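You operate a simulated robot arm through the tools that you are given. There is no shell and no other tool. Be economical: measure what you need, move in short steps, check, and stop when the job is done.

The job below is to be done with a simulated robot arm. You get a single attempt, and the scene is never put back.

TASK
Empty the oil bottle into the yellow tin, close it, bin the bottle.
Fine: Squeeze all the wood oil out; the empty oil bottle goes into the grey bin; press the yellow tin lid home. Get no paint, oil, glue, grit or seed on the floor or down a drain. Get no water, oil or wet cloth on cards, labels and cartons. Spill a teaspoon at most; pinch, break and dent nothing; leave nothing switched on.

Only the result counts: the job must be done as asked and must still hold three seconds after the hand-in. Knocking over, shifting, dropping, spilling or breaking anything else fails it. Lids that push on must go on centred and level and be pressed home; caps that screw on are set level and turned clockwise until they are tight. Flat cloth is picked up by pressing the open fingertips on it (5 to 10 N) and closing them slowly along it; thin cloth reads only 2 to 8 mm in the jaws.

THE ROBOT
A 6-joint arm with a two-finger parallel gripper, fixed in place. Base frame: the origin is at the foot of the arm, x ahead of it, y to its left, z up; the work surface is at about z = 804. Lengths are in mm, angles in rad, forces in N, time in s.
With the tool pointing down near the work surface it reaches from about 180 to 760 mm from the base axis. Its first joint turns from -2.897 to 2.897 rad. Payload 3.91 kg.
The TCP is the grasp point between the finger pads, 30 mm short of the fingertips. In the tool frame z runs along the fingers and y along their closing line. Largest opening 110 mm; finger width 20, thickness 10; the body of the gripper, 48 by 112 mm, starts 55 mm behind the TCP.
Orientation is told as [roll, pitch, yaw] about the base's x, y, z axes, in that order, counted from this pose: with the fingers straight down and closing along the base's y, the tool's x points along the base's -x, its y along +y and its z along -z.

THE INTERFACE
- The arm moves only by the tool move_arm. Its argument "plan" is a list of rows, each an object of numbers (a shift or turn left out is 0, a gripper value left out holds the last): "dx", "dy", "dz": the shift along the base's x, y, z in units of 300 mm (1.0 is 300 mm); "wx", "wy", "wz": the turn, a rotation vector about the base's x, y, z in units of 180 degrees (1.0 is 180 degrees); "jaw": the finger opening in mm, from 0 to 110. In form: [{"dx": .., "dy": .., "dz": .., "wx": .., "wy": .., "wz": .., "jaw": ..}, ...]. A call has 1 to 10 rows; each row is the pose to reach, as a shift and turn from the pose commanded when the call began. A call with a number of a shift or a turn outside -1 to 1 is refused whole. A row lasts 0.2 s, in which the tool goes at most 50 mm and 0.15 rad; a call with a longer step from one row to the next is refused whole, and so is a gripper value outside its range. Where a pose cannot be reached the arm comes as near as it can. A force on the tool above 90 N (or 10 N above the force at the start of the call, whichever is more), or a blocked arm, ends the call early, and 0.2 s more pass. The fingers move at their own pace (about 45 mm/s each) and stop on an object; they squeeze with about 28 N. The grip force told is the motor's: it shows also when the fingers shut on nothing. Time passes only in rows, and 0.2 s behind the last, so rows that repeat a pose let the fingers close. It gives the time, the measured TCP pose, the force on the tool (base axes), the opening and the grip force at its end, in the units of the frame above (readings bear some noise), with the torque about the TCP (base axes, N m) and any sound that the robot's microphone picked up.
- Cameras (640 x 400 px; columns grow to the right, rows downward): "scene" is fixed at [227.8, -650.2, 1427.3]; the picture's right is [0.77, -0.64, 0.00], its down [-0.48, -0.57, -0.67] and it looks along [0.43, 0.52, -0.74] (base axes); focal length 214 px, centre (320, 200). "wrist" rides on the gripper at [71, 22, -107] in the tool frame; the picture's right is [-0.29, 0.96, 0.00], its down [-0.76, -0.23, -0.61] and it looks along [-0.58, -0.18, 0.79] (tool axes); focal length 243 px, centre (320, 200). There is no depth. A picture from a camera that has moved, and an enlarged one, comes with that camera's place and axes in the base frame and with its lens. The place of the scene camera against the robot may be out by one fixed shift of up to 18 mm in any direction.
- camera(camera): a new picture of that camera. The clock stands still meanwhile.
- move_column(by): slides the trunk up (or, below 0, down) by that many mm; the arm rides with it, the base frame stays. It gives what a move gives, with no picture.
- enlarge(camera, box): a new picture of the part [left, top, right, bottom] of that camera's present view, enlarged. The clock stands still meanwhile.
- finish_job(): hands the job in; it is judged then, once.

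Go step by step. Nothing tells you positions but the pictures and the camera data: compare them with the known pose of the tool, close in by small moves and look again before you grip or let go. The budget is 120 turns and 68 pictures, counting those below and the enlarged ones. Unless the task says otherwise, let go and move clear before handing in, and close with one line.

The tools are called by a JSON object that holds its "method" and its "body". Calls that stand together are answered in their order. move_arm: Moves the arm, as the interface text tells. Its arguments: {"type":"object","properties":{"plan":{"type":"array","items":{"type":"object","properties":{"dx":{"type":"number"},"dy":{"type":"number"},"dz":{"type":"number"},"wx":{"type":"number"},"wy":{"type":"number"},"wz":{"type":"number"},"jaw":{"type":"number"}}}}},"required":["plan"]} The other tools are called the same way: move_column (by) slides the trunk up or down; camera (camera) takes a picture; enlarge (camera, box) takes an enlarged picture of a part of a camera's view; finish_job () hands the job in.

At the start:

```text
clock: 0.0
ee_pos: [387.5, -31.9, 1208.7]
tool_rot: [0.0, -0.001, 0.001]
contact_force: [0.5, 0.2, 0.9]
ft_torque: [0.01, 0.0, 0.03]
finger_gap: 109.9
grip_force: 0.1
trunk travel left (down, up): [-525.0, 65.0]
```

scene: 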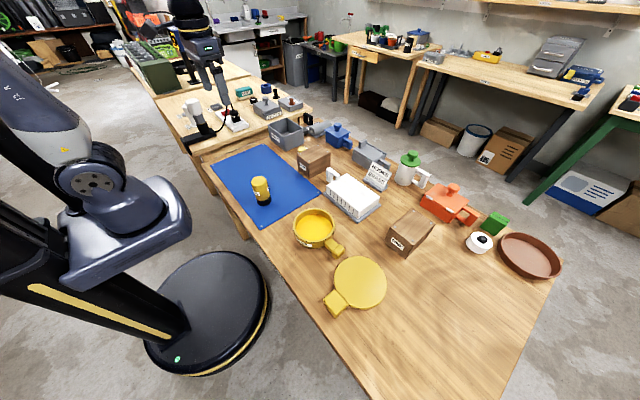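
wrist: 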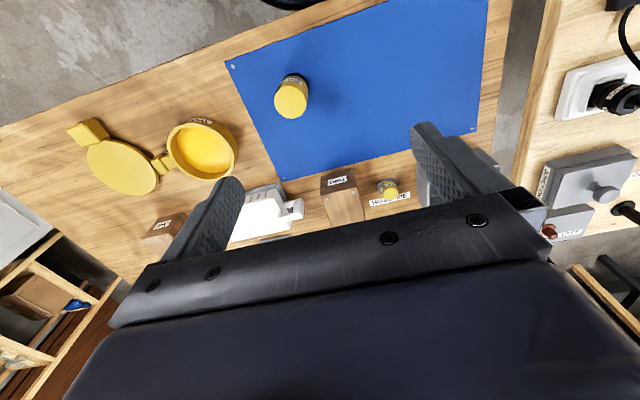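

I see a yellow bottle on the blue mat, an open yellow tin with its lid beside it, and a small grey container. I'll enlarge to identify them.

{"method": "enlarge", "body": {"camera": "scene", "box": [200, 90, 400, 215]}}

{"method": "enlarge", "body": {"camera": "scene", "box": [270, 190, 430, 320]}}

{"method": "enlarge", "body": {"camera": "wrist", "box": [60, 60, 410, 260]}}

```text
3.20 times, centred on (300, 152) of scene
camera zoom: at [227.8, -650.2, 1427.3], right [0.77, -0.64, 0.0], down [-0.48, -0.57, -0.67], along [0.43, 0.52, -0.74], focal length 686 px, centre (384, 352)
```

zoom: 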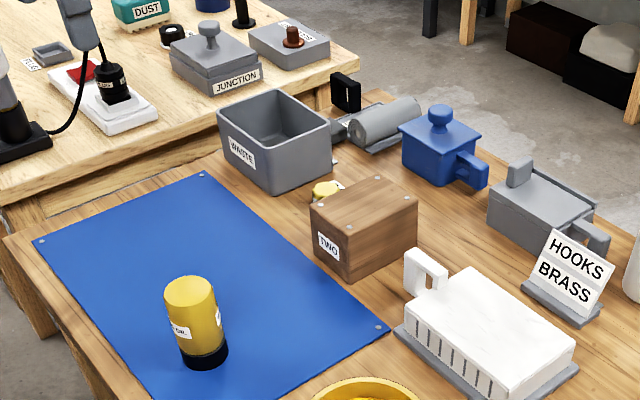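

```text
3.08 times, centred on (350, 255) of scene
camera zoom: at [227.8, -650.2, 1427.3], right [0.77, -0.64, 0.0], down [-0.48, -0.57, -0.67], along [0.43, 0.52, -0.74], focal length 660 px, centre (228, 31)
```

zoom: 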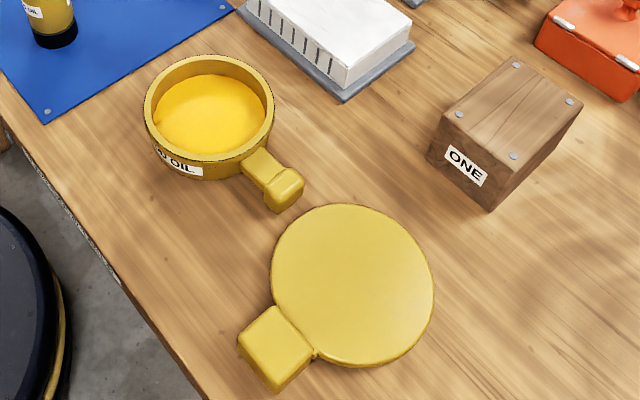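

```text
1.83 times, centred on (235, 160) of wrist
camera zoom: at [315.2, -8.4, 1315.6], right [0.29, 0.96, 0.0], down [0.76, -0.23, 0.61], along [0.58, -0.18, -0.79], focal length 444 px, centre (475, 273)
```

zoom: 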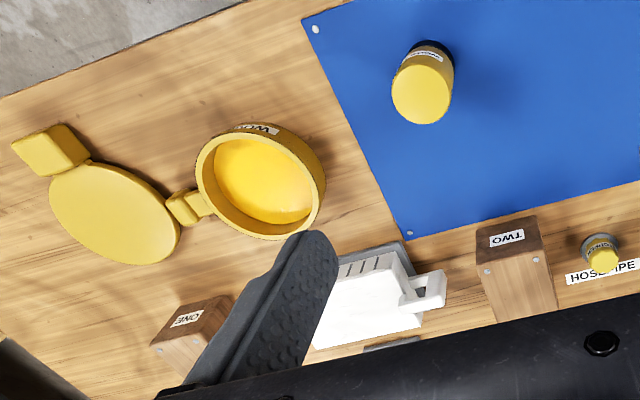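

The bottle stands near (403, -84), the tin near (458, -311), the lid near (454, -542), and "WASTE" is the grey bin. I need closer views of the bottle and the items behind block TWO.

{"method": "enlarge", "body": {"camera": "scene", "box": [235, 165, 295, 215]}}

{"method": "enlarge", "body": {"camera": "wrist", "box": [250, 50, 430, 220]}}

{"method": "enlarge", "body": {"camera": "scene", "box": [290, 230, 400, 320]}}

```text
8.00 times, centred on (265, 190) of scene
camera zoom: at [227.8, -650.2, 1427.3], right [0.77, -0.64, 0.0], down [-0.48, -0.57, -0.67], along [0.43, 0.52, -0.74], focal length 1716 px, centre (760, 280)
```

zoom: 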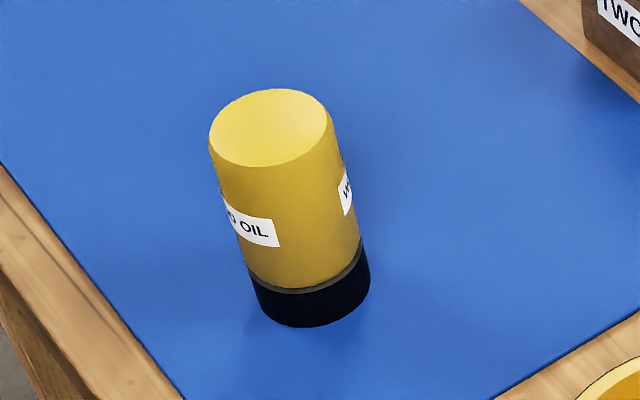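

```text
2.35 times, centred on (340, 135) of wrist
camera zoom: at [315.2, -8.4, 1315.6], right [0.29, 0.96, 0.0], down [0.76, -0.23, 0.61], along [0.58, -0.18, -0.79], focal length 571 px, centre (273, 353)
```

zoom: 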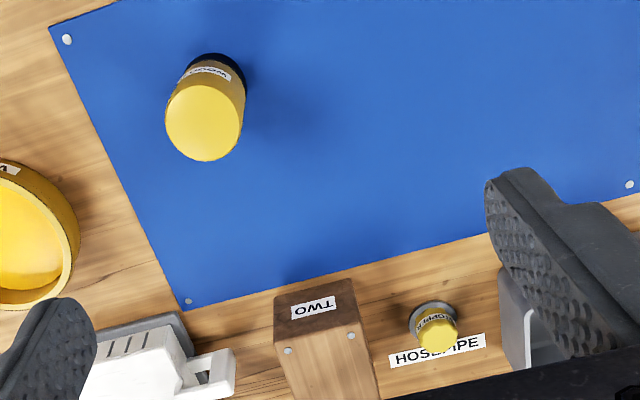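

```text
4.44 times, centred on (345, 275) of scene
camera zoom: at [227.8, -650.2, 1427.3], right [0.77, -0.64, 0.0], down [-0.48, -0.57, -0.67], along [0.43, 0.52, -0.74], focal length 953 px, centre (209, -133)
```

zoom: 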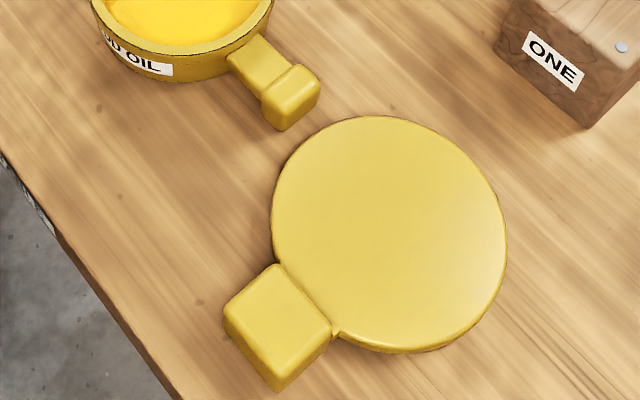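

The bottle stands on its black cap like a dispenser, about 125 mm tall and 50 mm wide. I'll move above it and look.

{"method": "move_arm", "body": {"plan": [{"dx": 0.013, "dy": -0.043, "dz": -0.12}, {"dx": 0.026, "dy": -0.087, "dz": -0.25}, {"dx": 0.04, "dy": -0.13, "dz": -0.37}, {"dx": 0.052, "dy": -0.173, "dz": -0.5}, {"dx": 0.052, "dy": -0.173, "dz": -0.62}]}}

{"method": "camera", "body": {"camera": "wrist"}}

```text
clock: 1.2
ee_pos: [402.9, -83.3, 1021.3]
tool_rot: [0.001, 0.0, 0.0]
contact_force: [0.1, 0.6, -0.3]
ft_torque: [0.03, -0.02, -0.02]
finger_gap: 110.0
grip_force: 0.0
trunk travel left (down, up): [-525.0, 65.0]
```

```text
59 pictures are left
camera wrist: at [331.7, -61.1, 1128.8], right [0.29, 0.96, 0.0], down [0.76, -0.23, 0.61], along [0.58, -0.18, -0.79], focal length 243 px, centre (320, 200)
```

wrist: 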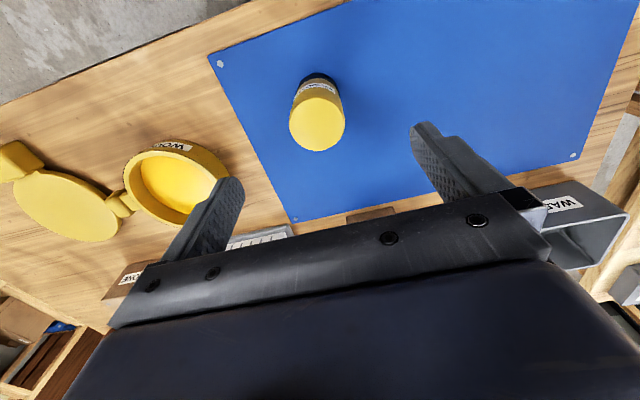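

The bottle looks centred near (411, -88), with its top somewhere between 890 and 920. I'll correct, lower part way and look again.

{"method": "move_arm", "body": {"plan": [{"dx": 0.027, "dy": -0.016, "dz": 0}, {"dx": 0.027, "dy": -0.016, "dz": -0.13}, {"dx": 0.027, "dy": -0.016, "dz": -0.22}]}}

{"method": "camera", "body": {"camera": "wrist"}}

{"method": "enlarge", "body": {"camera": "scene", "box": [200, 120, 330, 220]}}

```text
clock: 2.0
ee_pos: [412.2, -88.2, 955.5]
tool_rot: [0.0, 0.001, -0.001]
contact_force: [-0.1, 0.0, -0.3]
ft_torque: [0.02, 0.0, 0.02]
finger_gap: 109.8
grip_force: 0.1
trunk travel left (down, up): [-525.0, 65.0]
```

```text
58 pictures are left
camera wrist: at [340.7, -65.9, 1062.9], right [0.29, 0.96, 0.0], down [0.76, -0.23, 0.61], along [0.58, -0.18, -0.79], focal length 243 px, centre (320, 200)
```

wrist: 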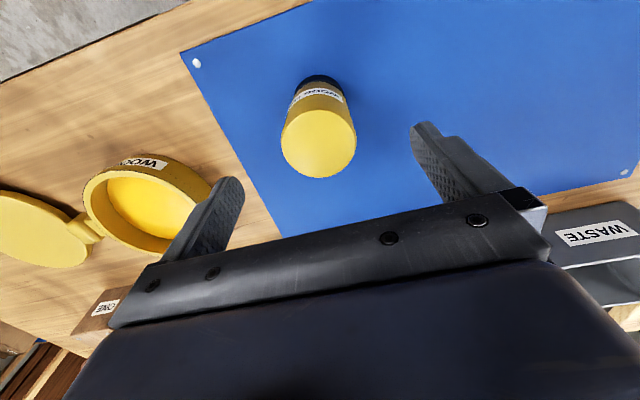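

```text
4.00 times, centred on (265, 170) of scene
camera zoom: at [227.8, -650.2, 1427.3], right [0.77, -0.64, 0.0], down [-0.48, -0.57, -0.67], along [0.43, 0.52, -0.74], focal length 858 px, centre (540, 320)
```

zoom: 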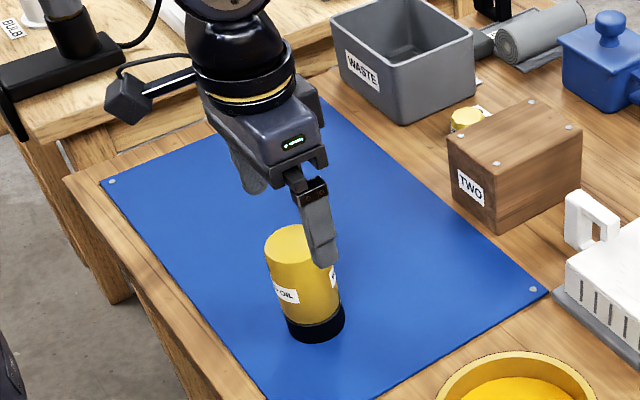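

The bottle's centre is about (409, -88), its top near z 905 and its diameter about 53 mm. I'll lower to z≈870 and close gently in steps.

{"method": "move_arm", "body": {"plan": [{"dx": -0.01, "dz": -0.1}, {"dx": -0.01, "dz": -0.2}, {"dx": -0.01, "dz": -0.285}, {"dx": -0.01, "dz": -0.285, "jaw": 75}, {"dx": -0.01, "dz": -0.285, "jaw": 60}, {"dx": -0.01, "dz": -0.285, "jaw": 60}]}}

{"method": "camera", "body": {"camera": "wrist"}}

```text
clock: 3.4
ee_pos: [408.2, -88.5, 871.0]
tool_rot: [0.0, 0.0, -0.001]
contact_force: [0.0, 0.1, 0.5]
ft_torque: [-0.04, 0.01, 0.02]
finger_gap: 59.9
grip_force: 0.0
trunk travel left (down, up): [-525.0, 65.0]
```

```text
56 pictures are left
camera wrist: at [337.5, -65.6, 978.0], right [0.29, 0.96, 0.0], down [0.76, -0.23, 0.61], along [0.58, -0.18, -0.79], focal length 243 px, centre (320, 200)
```

wrist: 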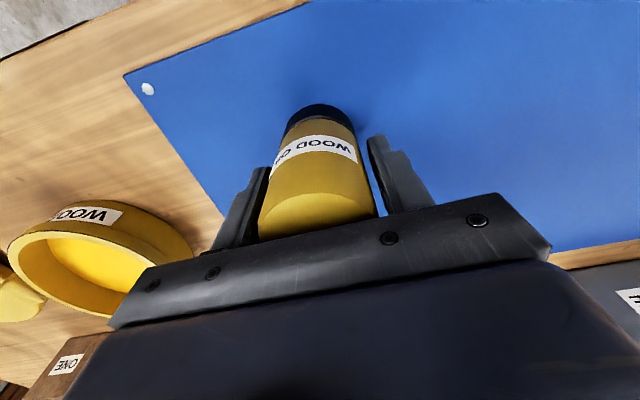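

The fingers straddle the bottle, well centred. I'll close gently now.

{"method": "move_arm", "body": {"plan": [{"jaw": 56}, {"jaw": 54}, {"jaw": 54}]}}

```text
clock: 4.2
ee_pos: [408.1, -88.2, 871.4]
tool_rot: [-0.001, 0.0, 0.001]
contact_force: [0.0, -0.2, 0.3]
ft_torque: [0.01, 0.03, 0.0]
finger_gap: 54.0
grip_force: 0.1
trunk travel left (down, up): [-525.0, 65.0]
```

{"method": "move_arm", "body": {"plan": [{"jaw": 52.5}, {"jaw": 52.5}]}}

```text
clock: 4.8
ee_pos: [406.5, -88.3, 871.1]
tool_rot: [0.0, 0.001, 0.001]
contact_force: [0.3, -0.4, 1.1]
ft_torque: [-0.05, -0.01, -0.01]
finger_gap: 53.6
grip_force: 8.7
trunk travel left (down, up): [-525.0, 65.0]
```

Contact at 53.6 mm with a light 9 N grip. I'll try a small lift.

{"method": "move_arm", "body": {"plan": [{"dz": 0.02}, {"dz": 0.05}, {"dz": 0.05}]}}

{"method": "camera", "body": {"camera": "wrist"}}

{"method": "enlarge", "body": {"camera": "scene", "box": [220, 130, 320, 220]}}

```text
clock: 5.6
ee_pos: [406.2, -87.5, 884.8]
tool_rot: [-0.002, 0.002, 0.0]
contact_force: [-0.1, -0.3, -0.5]
ft_torque: [-0.01, -0.01, 0.02]
finger_gap: 53.9
grip_force: 9.1
trunk travel left (down, up): [-525.0, 65.0]
```

```text
55 pictures are left
camera wrist: at [335.9, -65.5, 993.0], right [0.29, 0.96, 0.0], down [0.76, -0.23, 0.61], along [0.58, -0.18, -0.79], focal length 243 px, centre (320, 200)
```

wrist: 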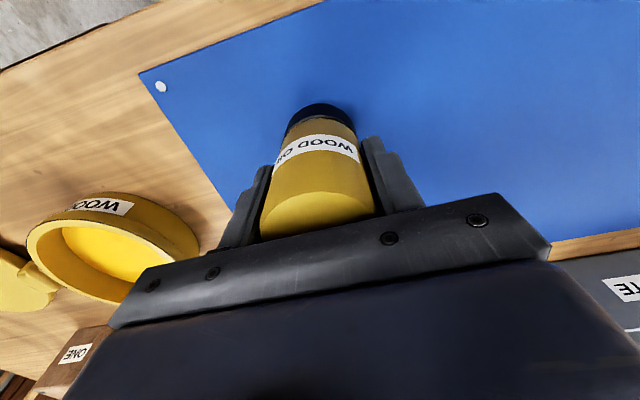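

```text
4.44 times, centred on (270, 175) of scene
camera zoom: at [227.8, -650.2, 1427.3], right [0.77, -0.64, 0.0], down [-0.48, -0.57, -0.67], along [0.43, 0.52, -0.74], focal length 953 px, centre (542, 311)
```

zoom: 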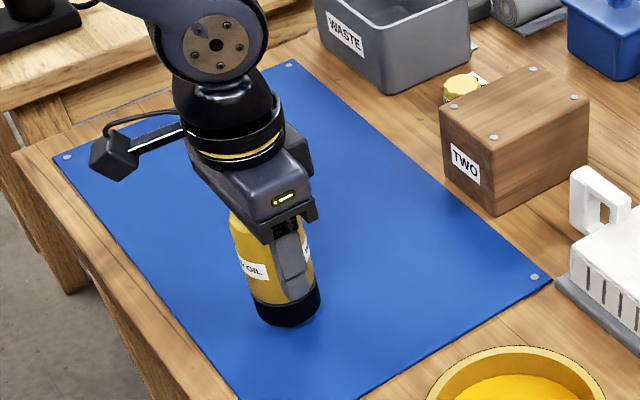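

The bottle lifts without dripping. I'll raise it and carry it slowly over the tin.

{"method": "move_arm", "body": {"plan": [{"dz": 0.08}, {"dz": 0.16}, {"dz": 0.24}, {"dz": 0.3}, {"dx": 0.03, "dy": -0.1, "dz": 0.3}, {"dx": 0.06, "dy": -0.2, "dz": 0.3}, {"dx": 0.09, "dy": -0.3, "dz": 0.3}, {"dx": 0.12, "dy": -0.4, "dz": 0.3}, {"dx": 0.12, "dy": -0.4, "dz": 0.3}]}}

{"method": "camera", "body": {"camera": "wrist"}}

{"method": "enlarge", "body": {"camera": "scene", "box": [240, 140, 380, 270]}}

```text
clock: 7.6
ee_pos: [442.0, -208.3, 976.1]
tool_rot: [0.0, 0.0, 0.0]
contact_force: [-0.3, 0.9, -0.6]
ft_torque: [-0.01, 0.0, -0.02]
finger_gap: 53.5
grip_force: 9.4
trunk travel left (down, up): [-525.0, 65.0]
```

```text
53 pictures are left
camera wrist: at [371.2, -186.2, 1082.9], right [0.29, 0.96, 0.0], down [0.76, -0.23, 0.61], along [0.58, -0.18, -0.79], focal length 243 px, centre (320, 200)
```

wrist: 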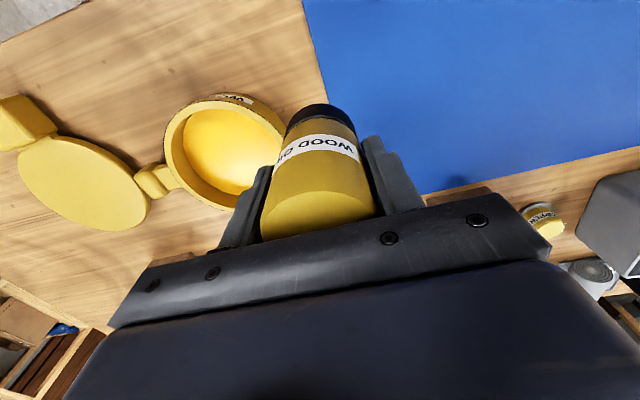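

```text
3.08 times, centred on (310, 205) of scene
camera zoom: at [227.8, -650.2, 1427.3], right [0.77, -0.64, 0.0], down [-0.48, -0.57, -0.67], along [0.43, 0.52, -0.74], focal length 660 px, centre (351, 185)
```

zoom: 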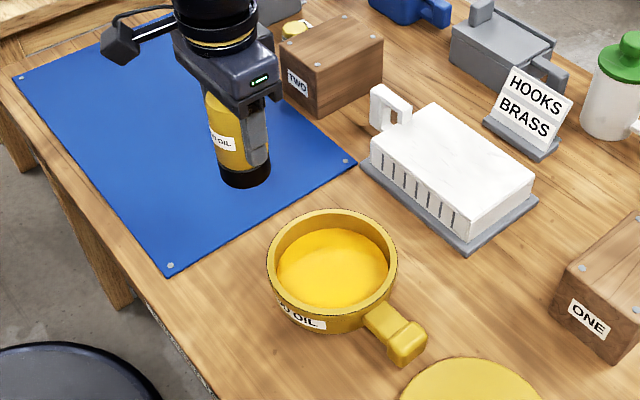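

The tin centre comes out near (460, -318). I'll move above it and look.

{"method": "move_arm", "body": {"plan": [{"dx": 0.02, "dy": -0.1}, {"dx": 0.04, "dy": -0.2}, {"dx": 0.06, "dy": -0.3}, {"dx": 0.06, "dy": -0.367}, {"dx": 0.06, "dy": -0.367}]}}

{"method": "camera", "body": {"camera": "wrist"}}

{"method": "enlarge", "body": {"camera": "scene", "box": [260, 160, 380, 270]}}

```text
clock: 8.8
ee_pos: [458.6, -318.4, 976.6]
tool_rot: [-0.001, -0.001, 0.001]
contact_force: [-0.1, -0.1, 0.1]
ft_torque: [0.02, 0.0, 0.01]
finger_gap: 53.4
grip_force: 8.7
trunk travel left (down, up): [-525.0, 65.0]
```

```text
51 pictures are left
camera wrist: at [388.5, -296.2, 1083.3], right [0.29, 0.96, 0.0], down [0.76, -0.23, 0.61], along [0.58, -0.18, -0.79], focal length 243 px, centre (320, 200)
```

wrist: 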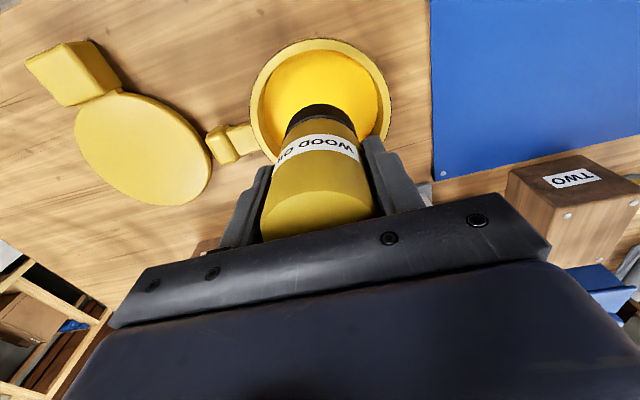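

```text
3.64 times, centred on (320, 215) of scene
camera zoom: at [227.8, -650.2, 1427.3], right [0.77, -0.64, 0.0], down [-0.48, -0.57, -0.67], along [0.43, 0.52, -0.74], focal length 780 px, centre (320, 146)
```

zoom: 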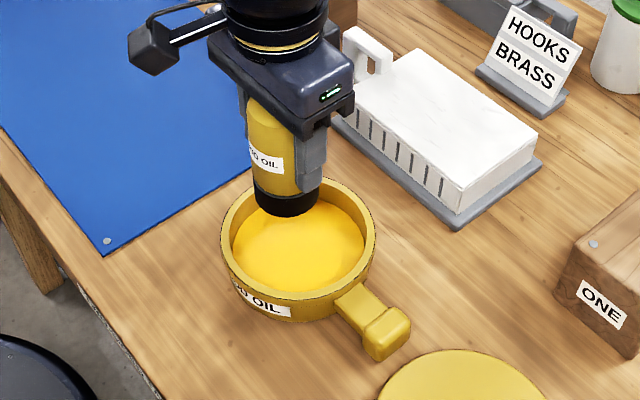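

The bottle is above the tin. I'll lower 35 mm, nudge +4 mm in x, and begin squeezing gently.

{"method": "move_arm", "body": {"plan": [{"dx": 0.013, "dz": -0.05}, {"dx": 0.013, "dz": -0.117}, {"dx": 0.013, "dz": -0.117, "jaw": 52}, {"dx": 0.013, "dz": -0.117, "jaw": 50}, {"dx": 0.013, "dz": -0.117, "jaw": 50}]}}

{"method": "enlarge", "body": {"camera": "scene", "box": [260, 160, 380, 270]}}

```text
clock: 10.0
ee_pos: [466.2, -318.3, 940.5]
tool_rot: [-0.001, 0.0, 0.001]
contact_force: [0.6, 0.6, 0.5]
ft_torque: [-0.02, 0.01, -0.01]
finger_gap: 52.9
grip_force: 27.8
trunk travel left (down, up): [-525.0, 65.0]
```

```text
3.64 times, centred on (320, 215) of scene
camera zoom: at [227.8, -650.2, 1427.3], right [0.77, -0.64, 0.0], down [-0.48, -0.57, -0.67], along [0.43, 0.52, -0.74], focal length 780 px, centre (320, 146)
```

zoom: 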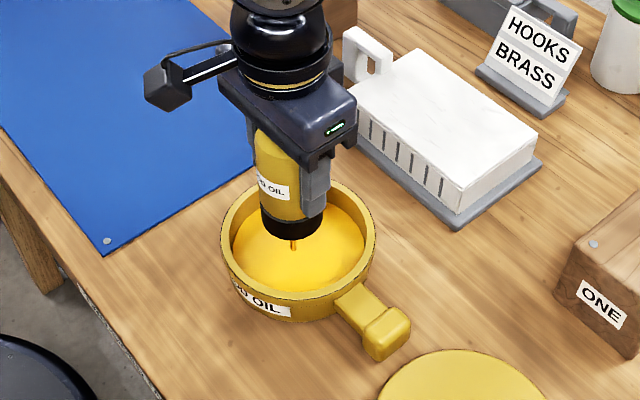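

A stream is running into the tin. I'll keep the full squeeze and watch until it stops.

{"method": "move_arm", "body": {"plan": [{"jaw": 40}, {"jaw": 40}, {"jaw": 40}, {"jaw": 40}, {"jaw": 40}, {"jaw": 40}, {"jaw": 40}, {"jaw": 40}, {"jaw": 40}, {"jaw": 40}]}}

{"method": "move_arm", "body": {"plan": [{"jaw": 40}, {"jaw": 40}, {"jaw": 40}, {"jaw": 40}, {"jaw": 40}, {"jaw": 40}, {"jaw": 40}, {"jaw": 40}, {"jaw": 40}, {"jaw": 40}]}}

{"method": "enlarge", "body": {"camera": "scene", "box": [260, 160, 380, 270]}}

```text
clock: 12.2
ee_pos: [464.1, -316.5, 941.1]
tool_rot: [0.002, 0.0, 0.0]
contact_force: [0.6, -0.3, -0.6]
ft_torque: [0.01, -0.01, 0.0]
finger_gap: 52.7
grip_force: 27.7
trunk travel left (down, up): [-525.0, 65.0]
```

```text
clock: 14.4
ee_pos: [463.8, -318.2, 940.2]
tool_rot: [0.0, 0.001, 0.0]
contact_force: [-0.3, -0.1, -0.4]
ft_torque: [0.0, 0.0, 0.02]
finger_gap: 52.3
grip_force: 28.1
trunk travel left (down, up): [-525.0, 65.0]
```

```text
3.64 times, centred on (320, 215) of scene
camera zoom: at [227.8, -650.2, 1427.3], right [0.77, -0.64, 0.0], down [-0.48, -0.57, -0.67], along [0.43, 0.52, -0.74], focal length 780 px, centre (320, 146)
```

zoom: 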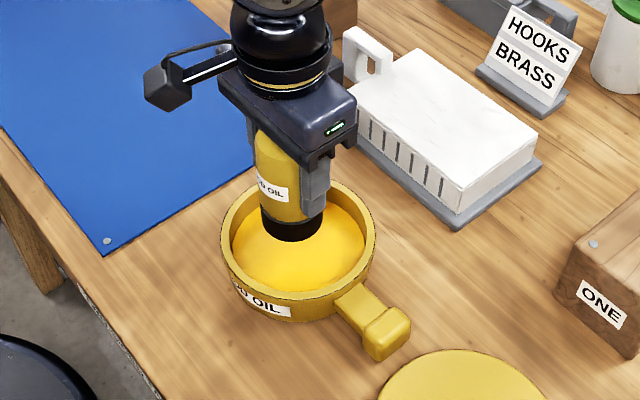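

The stream has stopped; I'll relax to a light grip and squeeze again to see whether any is left.

{"method": "move_arm", "body": {"plan": [{"jaw": 52.8}, {"jaw": 52.8}, {"jaw": 52.8}, {"jaw": 52.8}, {"jaw": 40}, {"jaw": 40}]}}

{"method": "enlarge", "body": {"camera": "scene", "box": [280, 190, 350, 250]}}

```text
clock: 15.8
ee_pos: [463.8, -318.2, 940.3]
tool_rot: [-0.002, 0.001, 0.0]
contact_force: [-0.2, -0.9, 0.0]
ft_torque: [-0.02, 0.03, -0.02]
finger_gap: 52.4
grip_force: 28.5
trunk travel left (down, up): [-525.0, 65.0]
```

```text
6.67 times, centred on (315, 220) of scene
camera zoom: at [227.8, -650.2, 1427.3], right [0.77, -0.64, 0.0], down [-0.48, -0.57, -0.67], along [0.43, 0.52, -0.74], focal length 1430 px, centre (353, 67)
```

zoom: 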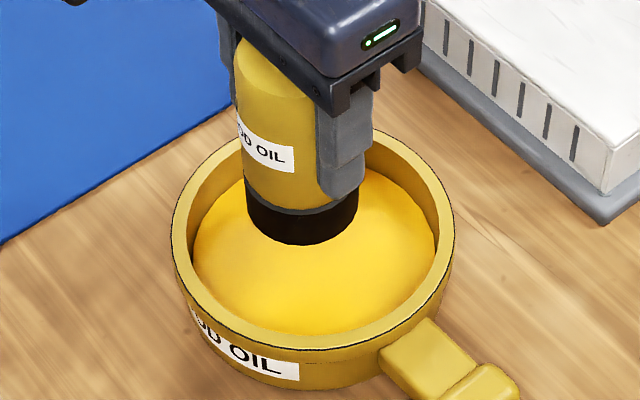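

No stream visible; one more slower relax-and-squeeze cycle to be certain.

{"method": "move_arm", "body": {"plan": [{"jaw": 53}, {"jaw": 53}, {"jaw": 53}, {"jaw": 53}, {"jaw": 53}, {"jaw": 53}, {"jaw": 53}, {"jaw": 40}, {"jaw": 40}, {"jaw": 40}]}}

{"method": "enlarge", "body": {"camera": "scene", "box": [280, 190, 350, 250]}}

{"method": "move_arm", "body": {"plan": [{"jaw": 40}, {"jaw": 40}, {"jaw": 40}, {"jaw": 40}, {"jaw": 40}, {"jaw": 40}, {"jaw": 40}, {"jaw": 40}, {"jaw": 40}, {"jaw": 40}]}}

{"method": "move_arm", "body": {"plan": [{"jaw": 52.3}, {"jaw": 52.3}, {"jaw": 52.3}, {"jaw": 52.3}, {"jaw": 52.3}, {"jaw": 52.3}]}}

{"method": "enlarge", "body": {"camera": "scene", "box": [280, 190, 350, 250]}}

```text
clock: 18.0
ee_pos: [464.5, -317.5, 939.8]
tool_rot: [0.0, -0.002, 0.002]
contact_force: [0.1, -0.1, 0.3]
ft_torque: [0.01, -0.04, -0.02]
finger_gap: 40.0
grip_force: 0.1
trunk travel left (down, up): [-525.0, 65.0]
```

```text
6.67 times, centred on (315, 220) of scene
camera zoom: at [227.8, -650.2, 1427.3], right [0.77, -0.64, 0.0], down [-0.48, -0.57, -0.67], along [0.43, 0.52, -0.74], focal length 1430 px, centre (353, 67)
```

zoom: 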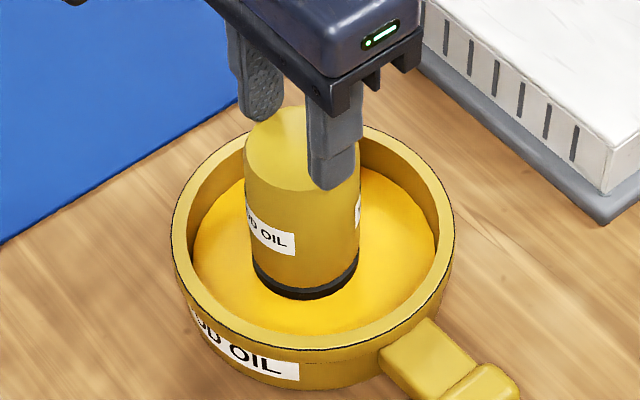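

```text
clock: 20.2
ee_pos: [466.0, -318.2, 940.8]
tool_rot: [-0.001, 0.0, -0.001]
contact_force: [-0.7, -0.4, -0.7]
ft_torque: [0.03, 0.04, -0.01]
finger_gap: 39.9
grip_force: 0.1
trunk travel left (down, up): [-525.0, 65.0]
```

```text
clock: 21.6
ee_pos: [464.8, -317.6, 941.0]
tool_rot: [-0.001, -0.001, 0.0]
contact_force: [-0.3, 0.7, 0.7]
ft_torque: [0.01, 0.02, 0.01]
finger_gap: 52.2
grip_force: 0.2
trunk travel left (down, up): [-525.0, 65.0]
```

```text
6.67 times, centred on (315, 220) of scene
camera zoom: at [227.8, -650.2, 1427.3], right [0.77, -0.64, 0.0], down [-0.48, -0.57, -0.67], along [0.43, 0.52, -0.74], focal length 1430 px, centre (353, 67)
```

zoom: 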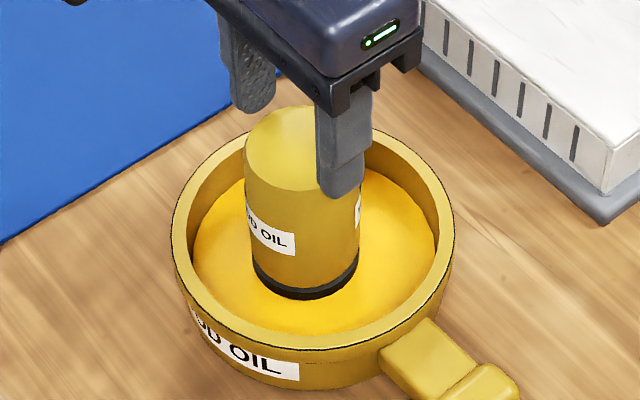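

I over-relaxed and the bottle dropped a short way, but it is standing upright in the tin with no visible splash. I'll raise, open, and locate it again.

{"method": "move_arm", "body": {"plan": [{"dz": 0.04, "jaw": 70}, {"dz": 0.1, "jaw": 80}, {"dz": 0.1, "jaw": 80}]}}

{"method": "camera", "body": {"camera": "wrist"}}

{"method": "enlarge", "body": {"camera": "scene", "box": [260, 160, 400, 300]}}

```text
clock: 22.4
ee_pos: [464.0, -317.0, 969.7]
tool_rot: [0.0, 0.001, -0.001]
contact_force: [0.2, 0.3, -0.4]
ft_torque: [0.0, -0.02, -0.04]
finger_gap: 80.2
grip_force: 0.0
trunk travel left (down, up): [-525.0, 65.0]
```

```text
44 pictures are left
camera wrist: at [393.1, -294.9, 1077.1], right [0.29, 0.96, 0.0], down [0.76, -0.23, 0.61], along [0.58, -0.18, -0.79], focal length 243 px, centre (320, 200)
```

wrist: 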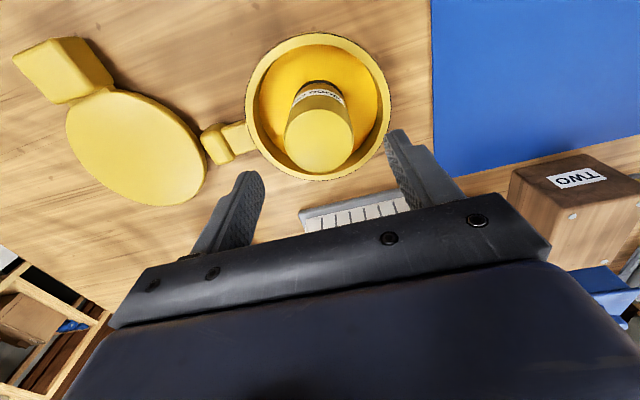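

```text
2.86 times, centred on (330, 230) of scene
camera zoom: at [227.8, -650.2, 1427.3], right [0.77, -0.64, 0.0], down [-0.48, -0.57, -0.67], along [0.43, 0.52, -0.74], focal length 613 px, centre (291, 114)
```

zoom: 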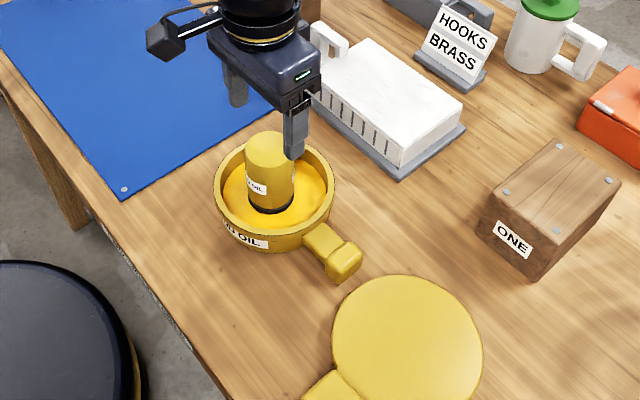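

The bottle is at about (464.5, -318), upright and centred under the gripper. I'll lower to z≈876 with the jaws at 70 and grip firmly.

{"method": "move_arm", "body": {"plan": [{"jaw": 70}, {"dz": -0.12, "jaw": 70}, {"dz": -0.22, "jaw": 70}, {"dz": -0.31, "jaw": 70}, {"dz": -0.31, "jaw": 70}]}}

{"method": "camera", "body": {"camera": "wrist"}}

```text
clock: 23.6
ee_pos: [465.9, -318.4, 879.1]
tool_rot: [0.0, 0.0, 0.001]
contact_force: [0.7, -0.3, 0.1]
ft_torque: [-0.03, 0.0, -0.01]
finger_gap: 70.1
grip_force: 0.0
trunk travel left (down, up): [-525.0, 65.0]
```

```text
42 pictures are left
camera wrist: at [394.6, -295.7, 985.9], right [0.29, 0.96, 0.0], down [0.76, -0.23, 0.61], along [0.58, -0.18, -0.79], focal length 243 px, centre (320, 200)
```

wrist: 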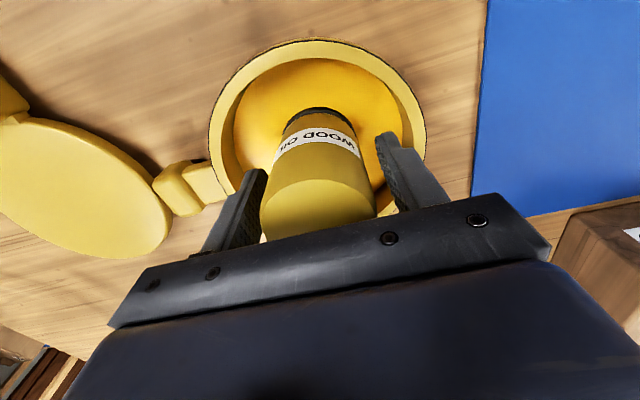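

Well placed; I'll close with full squeeze here inside the tin and check the stream/level after lifting slightly.

{"method": "move_arm", "body": {"plan": [{"jaw": 60}, {"jaw": 56}, {"jaw": 53}, {"jaw": 48}, {"jaw": 45}, {"jaw": 45}, {"jaw": 45}]}}

{"method": "move_arm", "body": {"plan": [{"dz": 0.04}, {"dz": 0.08}, {"dz": 0.12}, {"dz": 0.16}, {"dz": 0.17}, {"dz": 0.17}]}}

{"method": "enlarge", "body": {"camera": "scene", "box": [280, 190, 350, 250]}}

```text
clock: 25.2
ee_pos: [465.7, -318.7, 878.9]
tool_rot: [0.002, 0.001, -0.002]
contact_force: [-0.1, 0.0, 0.2]
ft_torque: [0.0, 0.03, 0.0]
finger_gap: 52.0
grip_force: 28.1
trunk travel left (down, up): [-525.0, 65.0]
```

```text
clock: 26.6
ee_pos: [465.2, -318.9, 930.6]
tool_rot: [0.0, 0.0, 0.001]
contact_force: [0.1, 0.6, -0.7]
ft_torque: [-0.01, -0.02, 0.02]
finger_gap: 52.1
grip_force: 28.3
trunk travel left (down, up): [-525.0, 65.0]
```

```text
6.67 times, centred on (315, 220) of scene
camera zoom: at [227.8, -650.2, 1427.3], right [0.77, -0.64, 0.0], down [-0.48, -0.57, -0.67], along [0.43, 0.52, -0.74], focal length 1430 px, centre (353, 67)
```

zoom: 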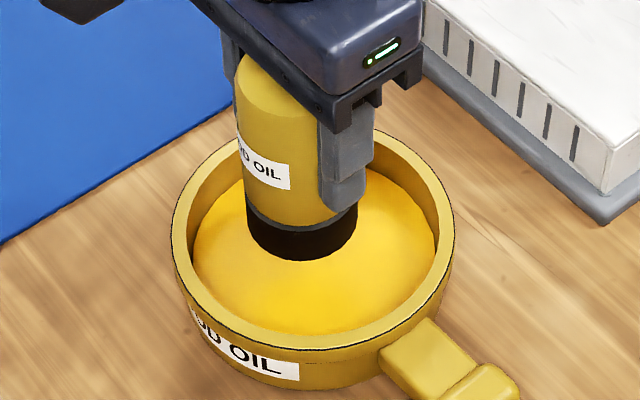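

Re-gripped firmly. I'll raise a bit more, keep squeezing to drip dry, and check beneath.

{"method": "move_arm", "body": {"plan": [{"dz": 0.04, "jaw": 40}, {"dz": 0.08}, {"dz": 0.1}, {"dz": 0.1}]}}

{"method": "enlarge", "body": {"camera": "scene", "box": [280, 180, 350, 250]}}

{"method": "move_arm", "body": {"plan": [{}, {}, {}, {}, {}, {}, {}, {}, {}, {}]}}

{"method": "move_arm", "body": {"plan": [{}, {}, {}, {}, {}, {}, {}, {}, {}, {}]}}

{"method": "enlarge", "body": {"camera": "scene", "box": [280, 180, 350, 250]}}

```text
clock: 27.6
ee_pos: [464.0, -317.0, 958.6]
tool_rot: [-0.001, 0.001, -0.002]
contact_force: [-0.1, -0.3, -0.4]
ft_torque: [-0.01, 0.0, 0.0]
finger_gap: 52.3
grip_force: 27.7
trunk travel left (down, up): [-525.0, 65.0]
```

```text
5.71 times, centred on (315, 215) of scene
camera zoom: at [227.8, -650.2, 1427.3], right [0.77, -0.64, 0.0], down [-0.48, -0.57, -0.67], along [0.43, 0.52, -0.74], focal length 1226 px, centre (349, 114)
```

zoom: 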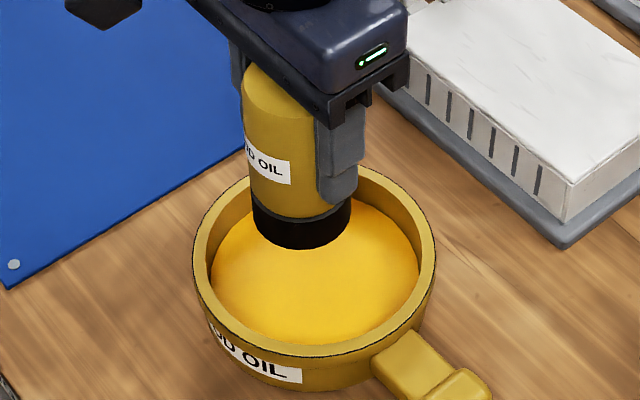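

```text
clock: 29.8
ee_pos: [464.7, -317.6, 958.7]
tool_rot: [0.0, 0.0, 0.0]
contact_force: [0.4, -0.2, -0.5]
ft_torque: [0.0, 0.0, 0.0]
finger_gap: 52.3
grip_force: 28.3
trunk travel left (down, up): [-525.0, 65.0]
```

```text
clock: 32.0
ee_pos: [465.0, -317.3, 958.4]
tool_rot: [0.0, 0.0, 0.0]
contact_force: [-0.5, -0.1, 0.2]
ft_torque: [0.02, -0.01, 0.01]
finger_gap: 52.4
grip_force: 28.1
trunk travel left (down, up): [-525.0, 65.0]
```

```text
5.71 times, centred on (315, 215) of scene
camera zoom: at [227.8, -650.2, 1427.3], right [0.77, -0.64, 0.0], down [-0.48, -0.57, -0.67], along [0.43, 0.52, -0.74], focal length 1226 px, centre (349, 114)
```

zoom: 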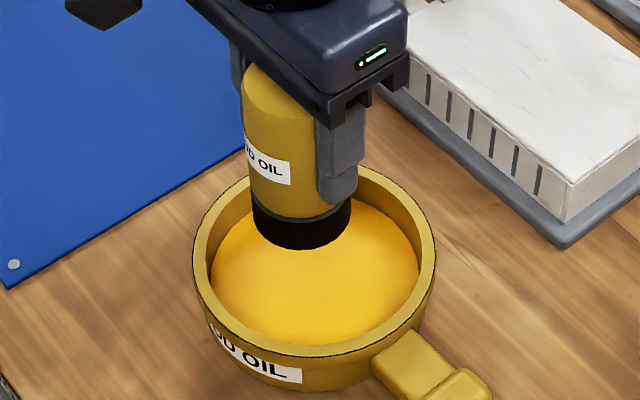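

The bottle is empty with no drips and the grip is steady. Next I'll carry it high over the mat towards the WASTE bin, near (715, 215).

{"method": "move_arm", "body": {"plan": [{"dz": 0.12}, {"dz": 0.25}, {"dz": 0.3, "dy": 0.1}, {"dz": 0.3, "dy": 0.22}, {"dz": 0.3, "dy": 0.36}, {"dz": 0.3, "dy": 0.5}, {"dz": 0.3, "dy": 0.64}, {"dz": 0.3, "dy": 0.78}, {"dz": 0.3, "dy": 0.9}, {"dz": 0.3, "dy": 1.0}]}}

{"method": "move_arm", "body": {"plan": [{"dy": 0.1}, {"dy": 0.23}, {"dy": 0.36}, {"dy": 0.5}, {"dy": 0.6}, {"dy": 0.7}, {"dy": 0.71, "dx": 0.1}, {"dy": 0.71, "dx": 0.2}, {"dy": 0.71, "dx": 0.2}]}}

{"method": "camera", "body": {"camera": "wrist"}}

{"method": "enlarge", "body": {"camera": "scene", "box": [200, 50, 360, 180]}}

```text
clock: 34.2
ee_pos: [466.8, -16.2, 1049.9]
tool_rot: [0.0, 0.0, 0.001]
contact_force: [0.1, -0.7, -0.2]
ft_torque: [0.01, 0.0, -0.04]
finger_gap: 52.2
grip_force: 27.7
trunk travel left (down, up): [-525.0, 65.0]
```

```text
clock: 36.2
ee_pos: [525.1, 195.5, 1050.6]
tool_rot: [0.0, 0.001, 0.001]
contact_force: [0.0, -0.4, 0.5]
ft_torque: [0.0, -0.03, 0.04]
finger_gap: 52.8
grip_force: 28.0
trunk travel left (down, up): [-525.0, 65.0]
```

```text
38 pictures are left
camera wrist: at [454.0, 217.5, 1156.9], right [0.29, 0.96, 0.0], down [0.76, -0.23, 0.61], along [0.58, -0.18, -0.79], focal length 243 px, centre (320, 200)
```

wrist: 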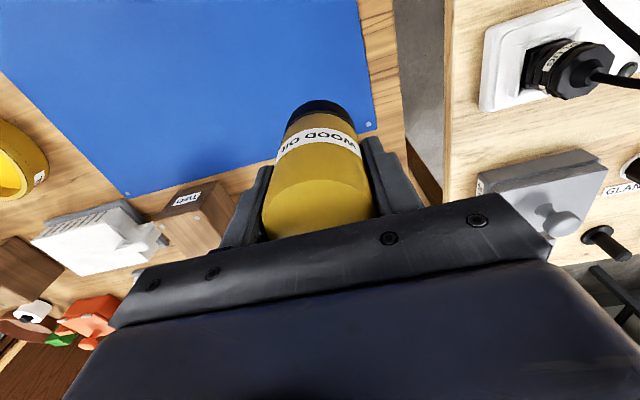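

```text
3.08 times, centred on (280, 115) of scene
camera zoom: at [227.8, -650.2, 1427.3], right [0.77, -0.64, 0.0], down [-0.48, -0.57, -0.67], along [0.43, 0.52, -0.74], focal length 660 px, centre (443, 462)
```

zoom: 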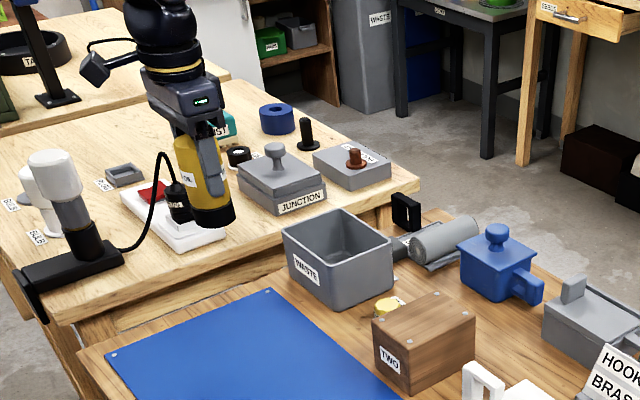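

From the corrected scene view the bin spans x≈657–780, y≈135–288, with its rim at about z 875. I'll move to (702, 207) at height and check.

{"method": "move_arm", "body": {"plan": [{"dx": 0.14, "dy": 0.01}, {"dx": 0.28, "dy": 0.02}, {"dx": 0.42, "dy": 0.03}, {"dx": 0.54, "dy": 0.037}, {"dx": 0.59, "dy": 0.037}, {"dx": 0.59, "dy": 0.037, "dz": -0.1}, {"dx": 0.59, "dy": 0.037, "dz": -0.2}, {"dx": 0.59, "dy": 0.037, "dz": -0.2}]}}

{"method": "camera", "body": {"camera": "wrist"}}

{"method": "enlarge", "body": {"camera": "scene", "box": [240, 70, 340, 160]}}

```text
clock: 38.0
ee_pos: [702.0, 209.2, 987.5]
tool_rot: [0.0, -0.002, 0.0]
contact_force: [0.3, -0.2, -0.6]
ft_torque: [-0.02, 0.03, -0.01]
finger_gap: 52.1
grip_force: 27.9
trunk travel left (down, up): [-525.0, 65.0]
```

```text
36 pictures are left
camera wrist: at [630.5, 230.8, 1093.7], right [0.29, 0.96, 0.0], down [0.76, -0.23, 0.61], along [0.58, -0.18, -0.79], focal length 243 px, centre (320, 200)
```

wrist: 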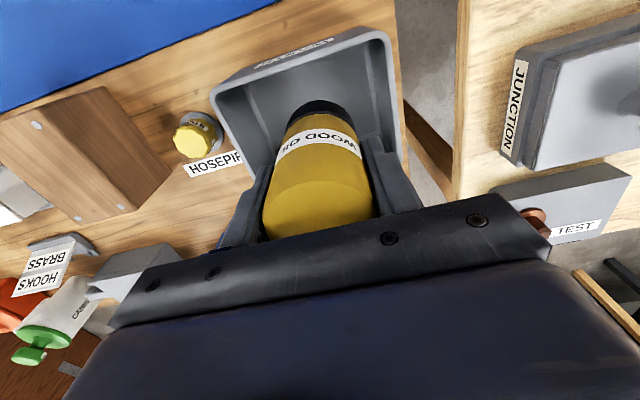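

```text
4.44 times, centred on (290, 115) of scene
camera zoom: at [227.8, -650.2, 1427.3], right [0.77, -0.64, 0.0], down [-0.48, -0.57, -0.67], along [0.43, 0.52, -0.74], focal length 953 px, centre (453, 578)
```

zoom: 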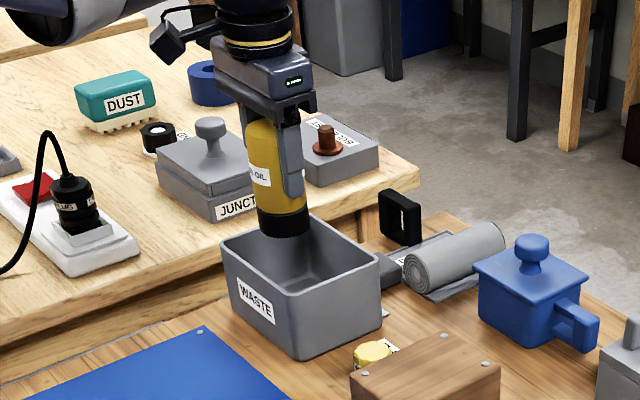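

The bin spans x≈653–775, y≈130–270. I'll centre slightly, lower the bottle inside, and check before release.

{"method": "move_arm", "body": {"plan": [{"dx": 0.015, "dy": -0.025}, {"dx": 0.015, "dy": -0.025, "dz": -0.1}, {"dx": 0.015, "dy": -0.025, "dz": -0.2}, {"dx": 0.015, "dy": -0.025, "dz": -0.28}, {"dx": 0.015, "dy": -0.025, "dz": -0.325}, {"dx": 0.015, "dy": -0.025, "dz": -0.325}]}}

{"method": "camera", "body": {"camera": "wrist"}}

{"method": "enlarge", "body": {"camera": "scene", "box": [240, 70, 340, 160]}}

```text
clock: 39.4
ee_pos: [706.6, 198.6, 890.0]
tool_rot: [0.001, -0.001, 0.0]
contact_force: [-0.4, 0.2, -0.5]
ft_torque: [0.04, 0.0, -0.01]
finger_gap: 52.1
grip_force: 28.0
trunk travel left (down, up): [-525.0, 65.0]
```

```text
34 pictures are left
camera wrist: at [635.6, 221.9, 997.9], right [0.29, 0.96, 0.0], down [0.76, -0.23, 0.61], along [0.58, -0.18, -0.79], focal length 243 px, centre (320, 200)
```

wrist: 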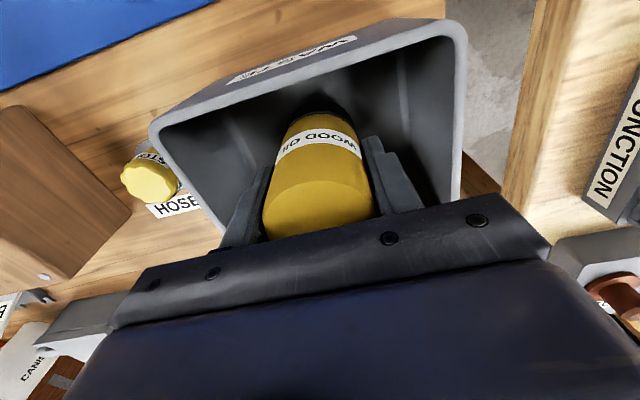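

```text
4.44 times, centred on (290, 115) of scene
camera zoom: at [227.8, -650.2, 1427.3], right [0.77, -0.64, 0.0], down [-0.48, -0.57, -0.67], along [0.43, 0.52, -0.74], focal length 953 px, centre (453, 578)
```

zoom: 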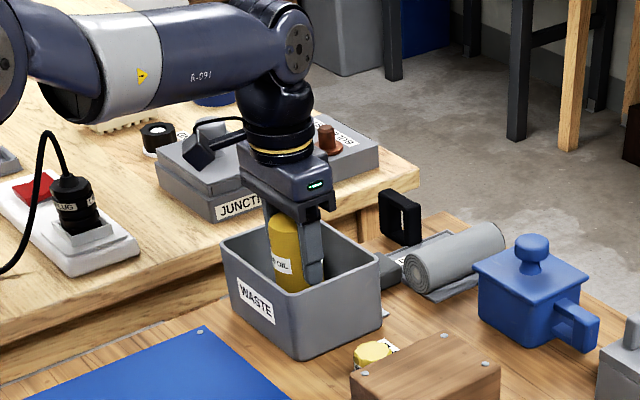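

The bottle is well inside the bin. I'll lower a touch more, release, and back straight up.

{"method": "move_arm", "body": {"plan": [{"dz": -0.015}, {"dz": -0.027}, {"dz": -0.027, "jaw": 58}, {"dz": -0.027, "jaw": 70}, {"dz": -0.027, "jaw": 75}, {"dz": -0.027, "jaw": 75}]}}

{"method": "move_arm", "body": {"plan": [{"dz": 0.1}, {"dz": 0.25}, {"dz": 0.4}, {"dz": 0.53}]}}

{"method": "enlarge", "body": {"camera": "scene", "box": [240, 70, 340, 160]}}

```text
clock: 40.8
ee_pos: [705.9, 198.9, 884.2]
tool_rot: [0.001, 0.002, 0.0]
contact_force: [0.3, -0.2, -0.1]
ft_torque: [0.02, -0.01, -0.01]
finger_gap: 75.0
grip_force: 0.1
trunk travel left (down, up): [-525.0, 65.0]
```

```text
clock: 41.8
ee_pos: [706.7, 198.6, 1043.0]
tool_rot: [0.001, 0.0, -0.002]
contact_force: [-0.8, -1.1, 0.5]
ft_torque: [0.0, 0.01, 0.0]
finger_gap: 75.1
grip_force: 0.0
trunk travel left (down, up): [-525.0, 65.0]
```

```text
4.44 times, centred on (290, 115) of scene
camera zoom: at [227.8, -650.2, 1427.3], right [0.77, -0.64, 0.0], down [-0.48, -0.57, -0.67], along [0.43, 0.52, -0.74], focal length 953 px, centre (453, 578)
```

zoom: 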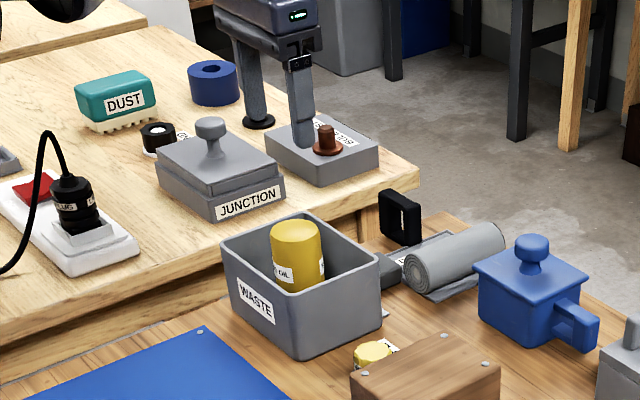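

The bottle stands in the bin. Now I'll move to the lid's handle, near (363, -540), and look closely.

{"method": "move_arm", "body": {"plan": [{"dx": -0.15}, {"dx": -0.3}, {"dx": -0.45, "dy": -0.03}, {"dx": -0.58, "dy": -0.1}, {"dx": -0.68, "dy": -0.2}, {"dx": -0.75, "dy": -0.33}, {"dx": -0.78, "dy": -0.48}, {"dx": -0.8, "dy": -0.64}, {"dx": -0.82, "dy": -0.8}, {"dx": -0.85, "dy": -0.95}]}}

{"method": "move_arm", "body": {"plan": [{"dx": -0.03, "dy": -0.15}, {"dx": -0.07, "dy": -0.3}, {"dx": -0.11, "dy": -0.45}, {"dx": -0.15, "dy": -0.6}, {"dx": -0.19, "dy": -0.75}, {"dx": -0.22, "dy": -0.9}, {"dx": -0.22, "dy": -1.0}, {"dx": -0.22, "dy": -1.0, "jaw": 100}]}}

{"method": "move_arm", "body": {"plan": [{"dx": -0.06, "dy": -0.14}, {"dx": -0.07, "dy": -0.28}, {"dx": -0.07, "dy": -0.42}, {"dx": -0.07, "dy": -0.51}, {"dx": -0.07, "dy": -0.51}]}}

{"method": "camera", "body": {"camera": "wrist"}}

```text
clock: 44.0
ee_pos: [450.6, -85.4, 1042.6]
tool_rot: [0.002, 0.001, 0.0]
contact_force: [0.0, 0.1, -0.5]
ft_torque: [0.0, 0.0, -0.02]
finger_gap: 75.1
grip_force: 0.2
trunk travel left (down, up): [-525.0, 65.0]
```

```text
clock: 45.8
ee_pos: [382.6, -386.3, 1040.9]
tool_rot: [0.0, 0.0, 0.0]
contact_force: [0.5, 0.2, 0.1]
ft_torque: [-0.03, -0.04, -0.02]
finger_gap: 99.8
grip_force: 0.1
trunk travel left (down, up): [-525.0, 65.0]
```

```text
clock: 47.0
ee_pos: [361.6, -540.2, 1041.2]
tool_rot: [0.0, -0.002, 0.0]
contact_force: [0.4, -0.1, 0.2]
ft_torque: [0.01, -0.02, -0.04]
finger_gap: 100.0
grip_force: 0.1
trunk travel left (down, up): [-525.0, 65.0]
```

```text
31 pictures are left
camera wrist: at [292.2, -516.1, 1147.7], right [0.29, 0.96, 0.0], down [0.76, -0.23, 0.61], along [0.58, -0.18, -0.79], focal length 243 px, centre (320, 200)
```

wrist: 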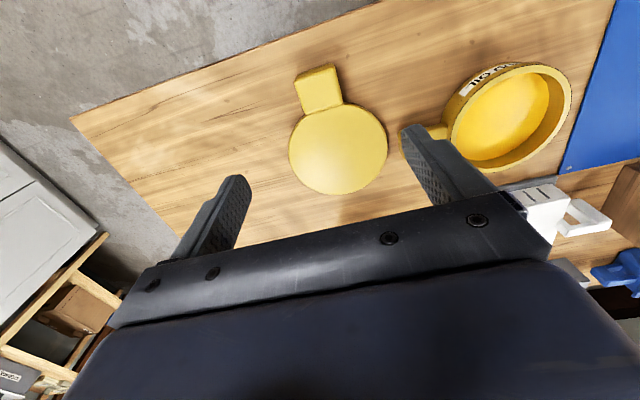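

The handle is a block about 44×50 mm, centred near (361, -540) and roughly axis-aligned. I'll descend for a closer look.

{"method": "move_arm", "body": {"plan": [{"dz": -0.15}, {"dz": -0.3}, {"dz": -0.42}, {"dz": -0.42}]}}

{"method": "camera", "body": {"camera": "wrist"}}

{"method": "enlarge", "body": {"camera": "scene", "box": [290, 230, 410, 330]}}

```text
clock: 48.0
ee_pos: [364.0, -538.2, 914.3]
tool_rot: [-0.001, -0.001, -0.001]
contact_force: [0.7, 0.0, -0.3]
ft_torque: [-0.03, 0.02, 0.01]
finger_gap: 100.0
grip_force: 0.1
trunk travel left (down, up): [-525.0, 65.0]
```

```text
30 pictures are left
camera wrist: at [292.6, -516.7, 1021.3], right [0.29, 0.96, 0.0], down [0.76, -0.23, 0.61], along [0.58, -0.18, -0.79], focal length 243 px, centre (320, 200)
```

wrist: 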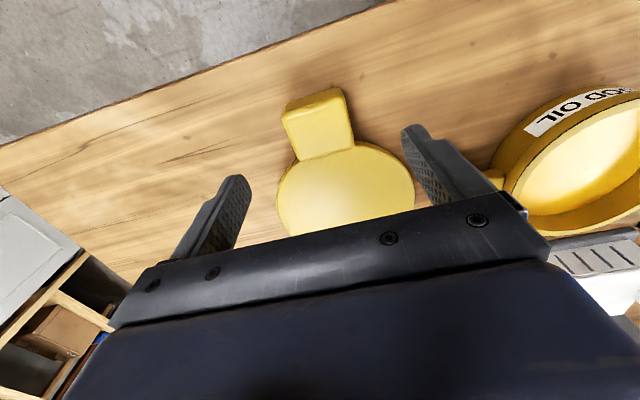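

```text
4.00 times, centred on (350, 280) of scene
camera zoom: at [227.8, -650.2, 1427.3], right [0.77, -0.64, 0.0], down [-0.48, -0.57, -0.67], along [0.43, 0.52, -0.74], focal length 858 px, centre (200, -120)
```

zoom: 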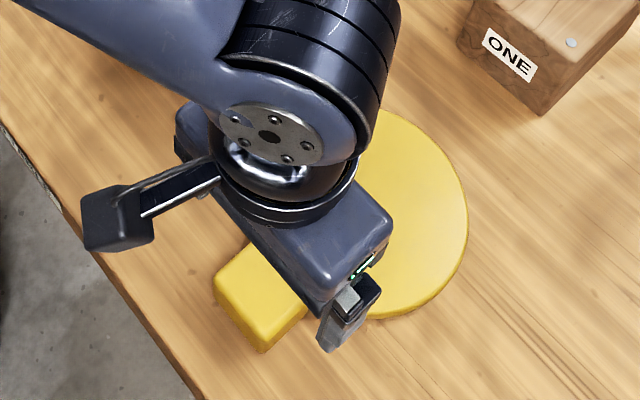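

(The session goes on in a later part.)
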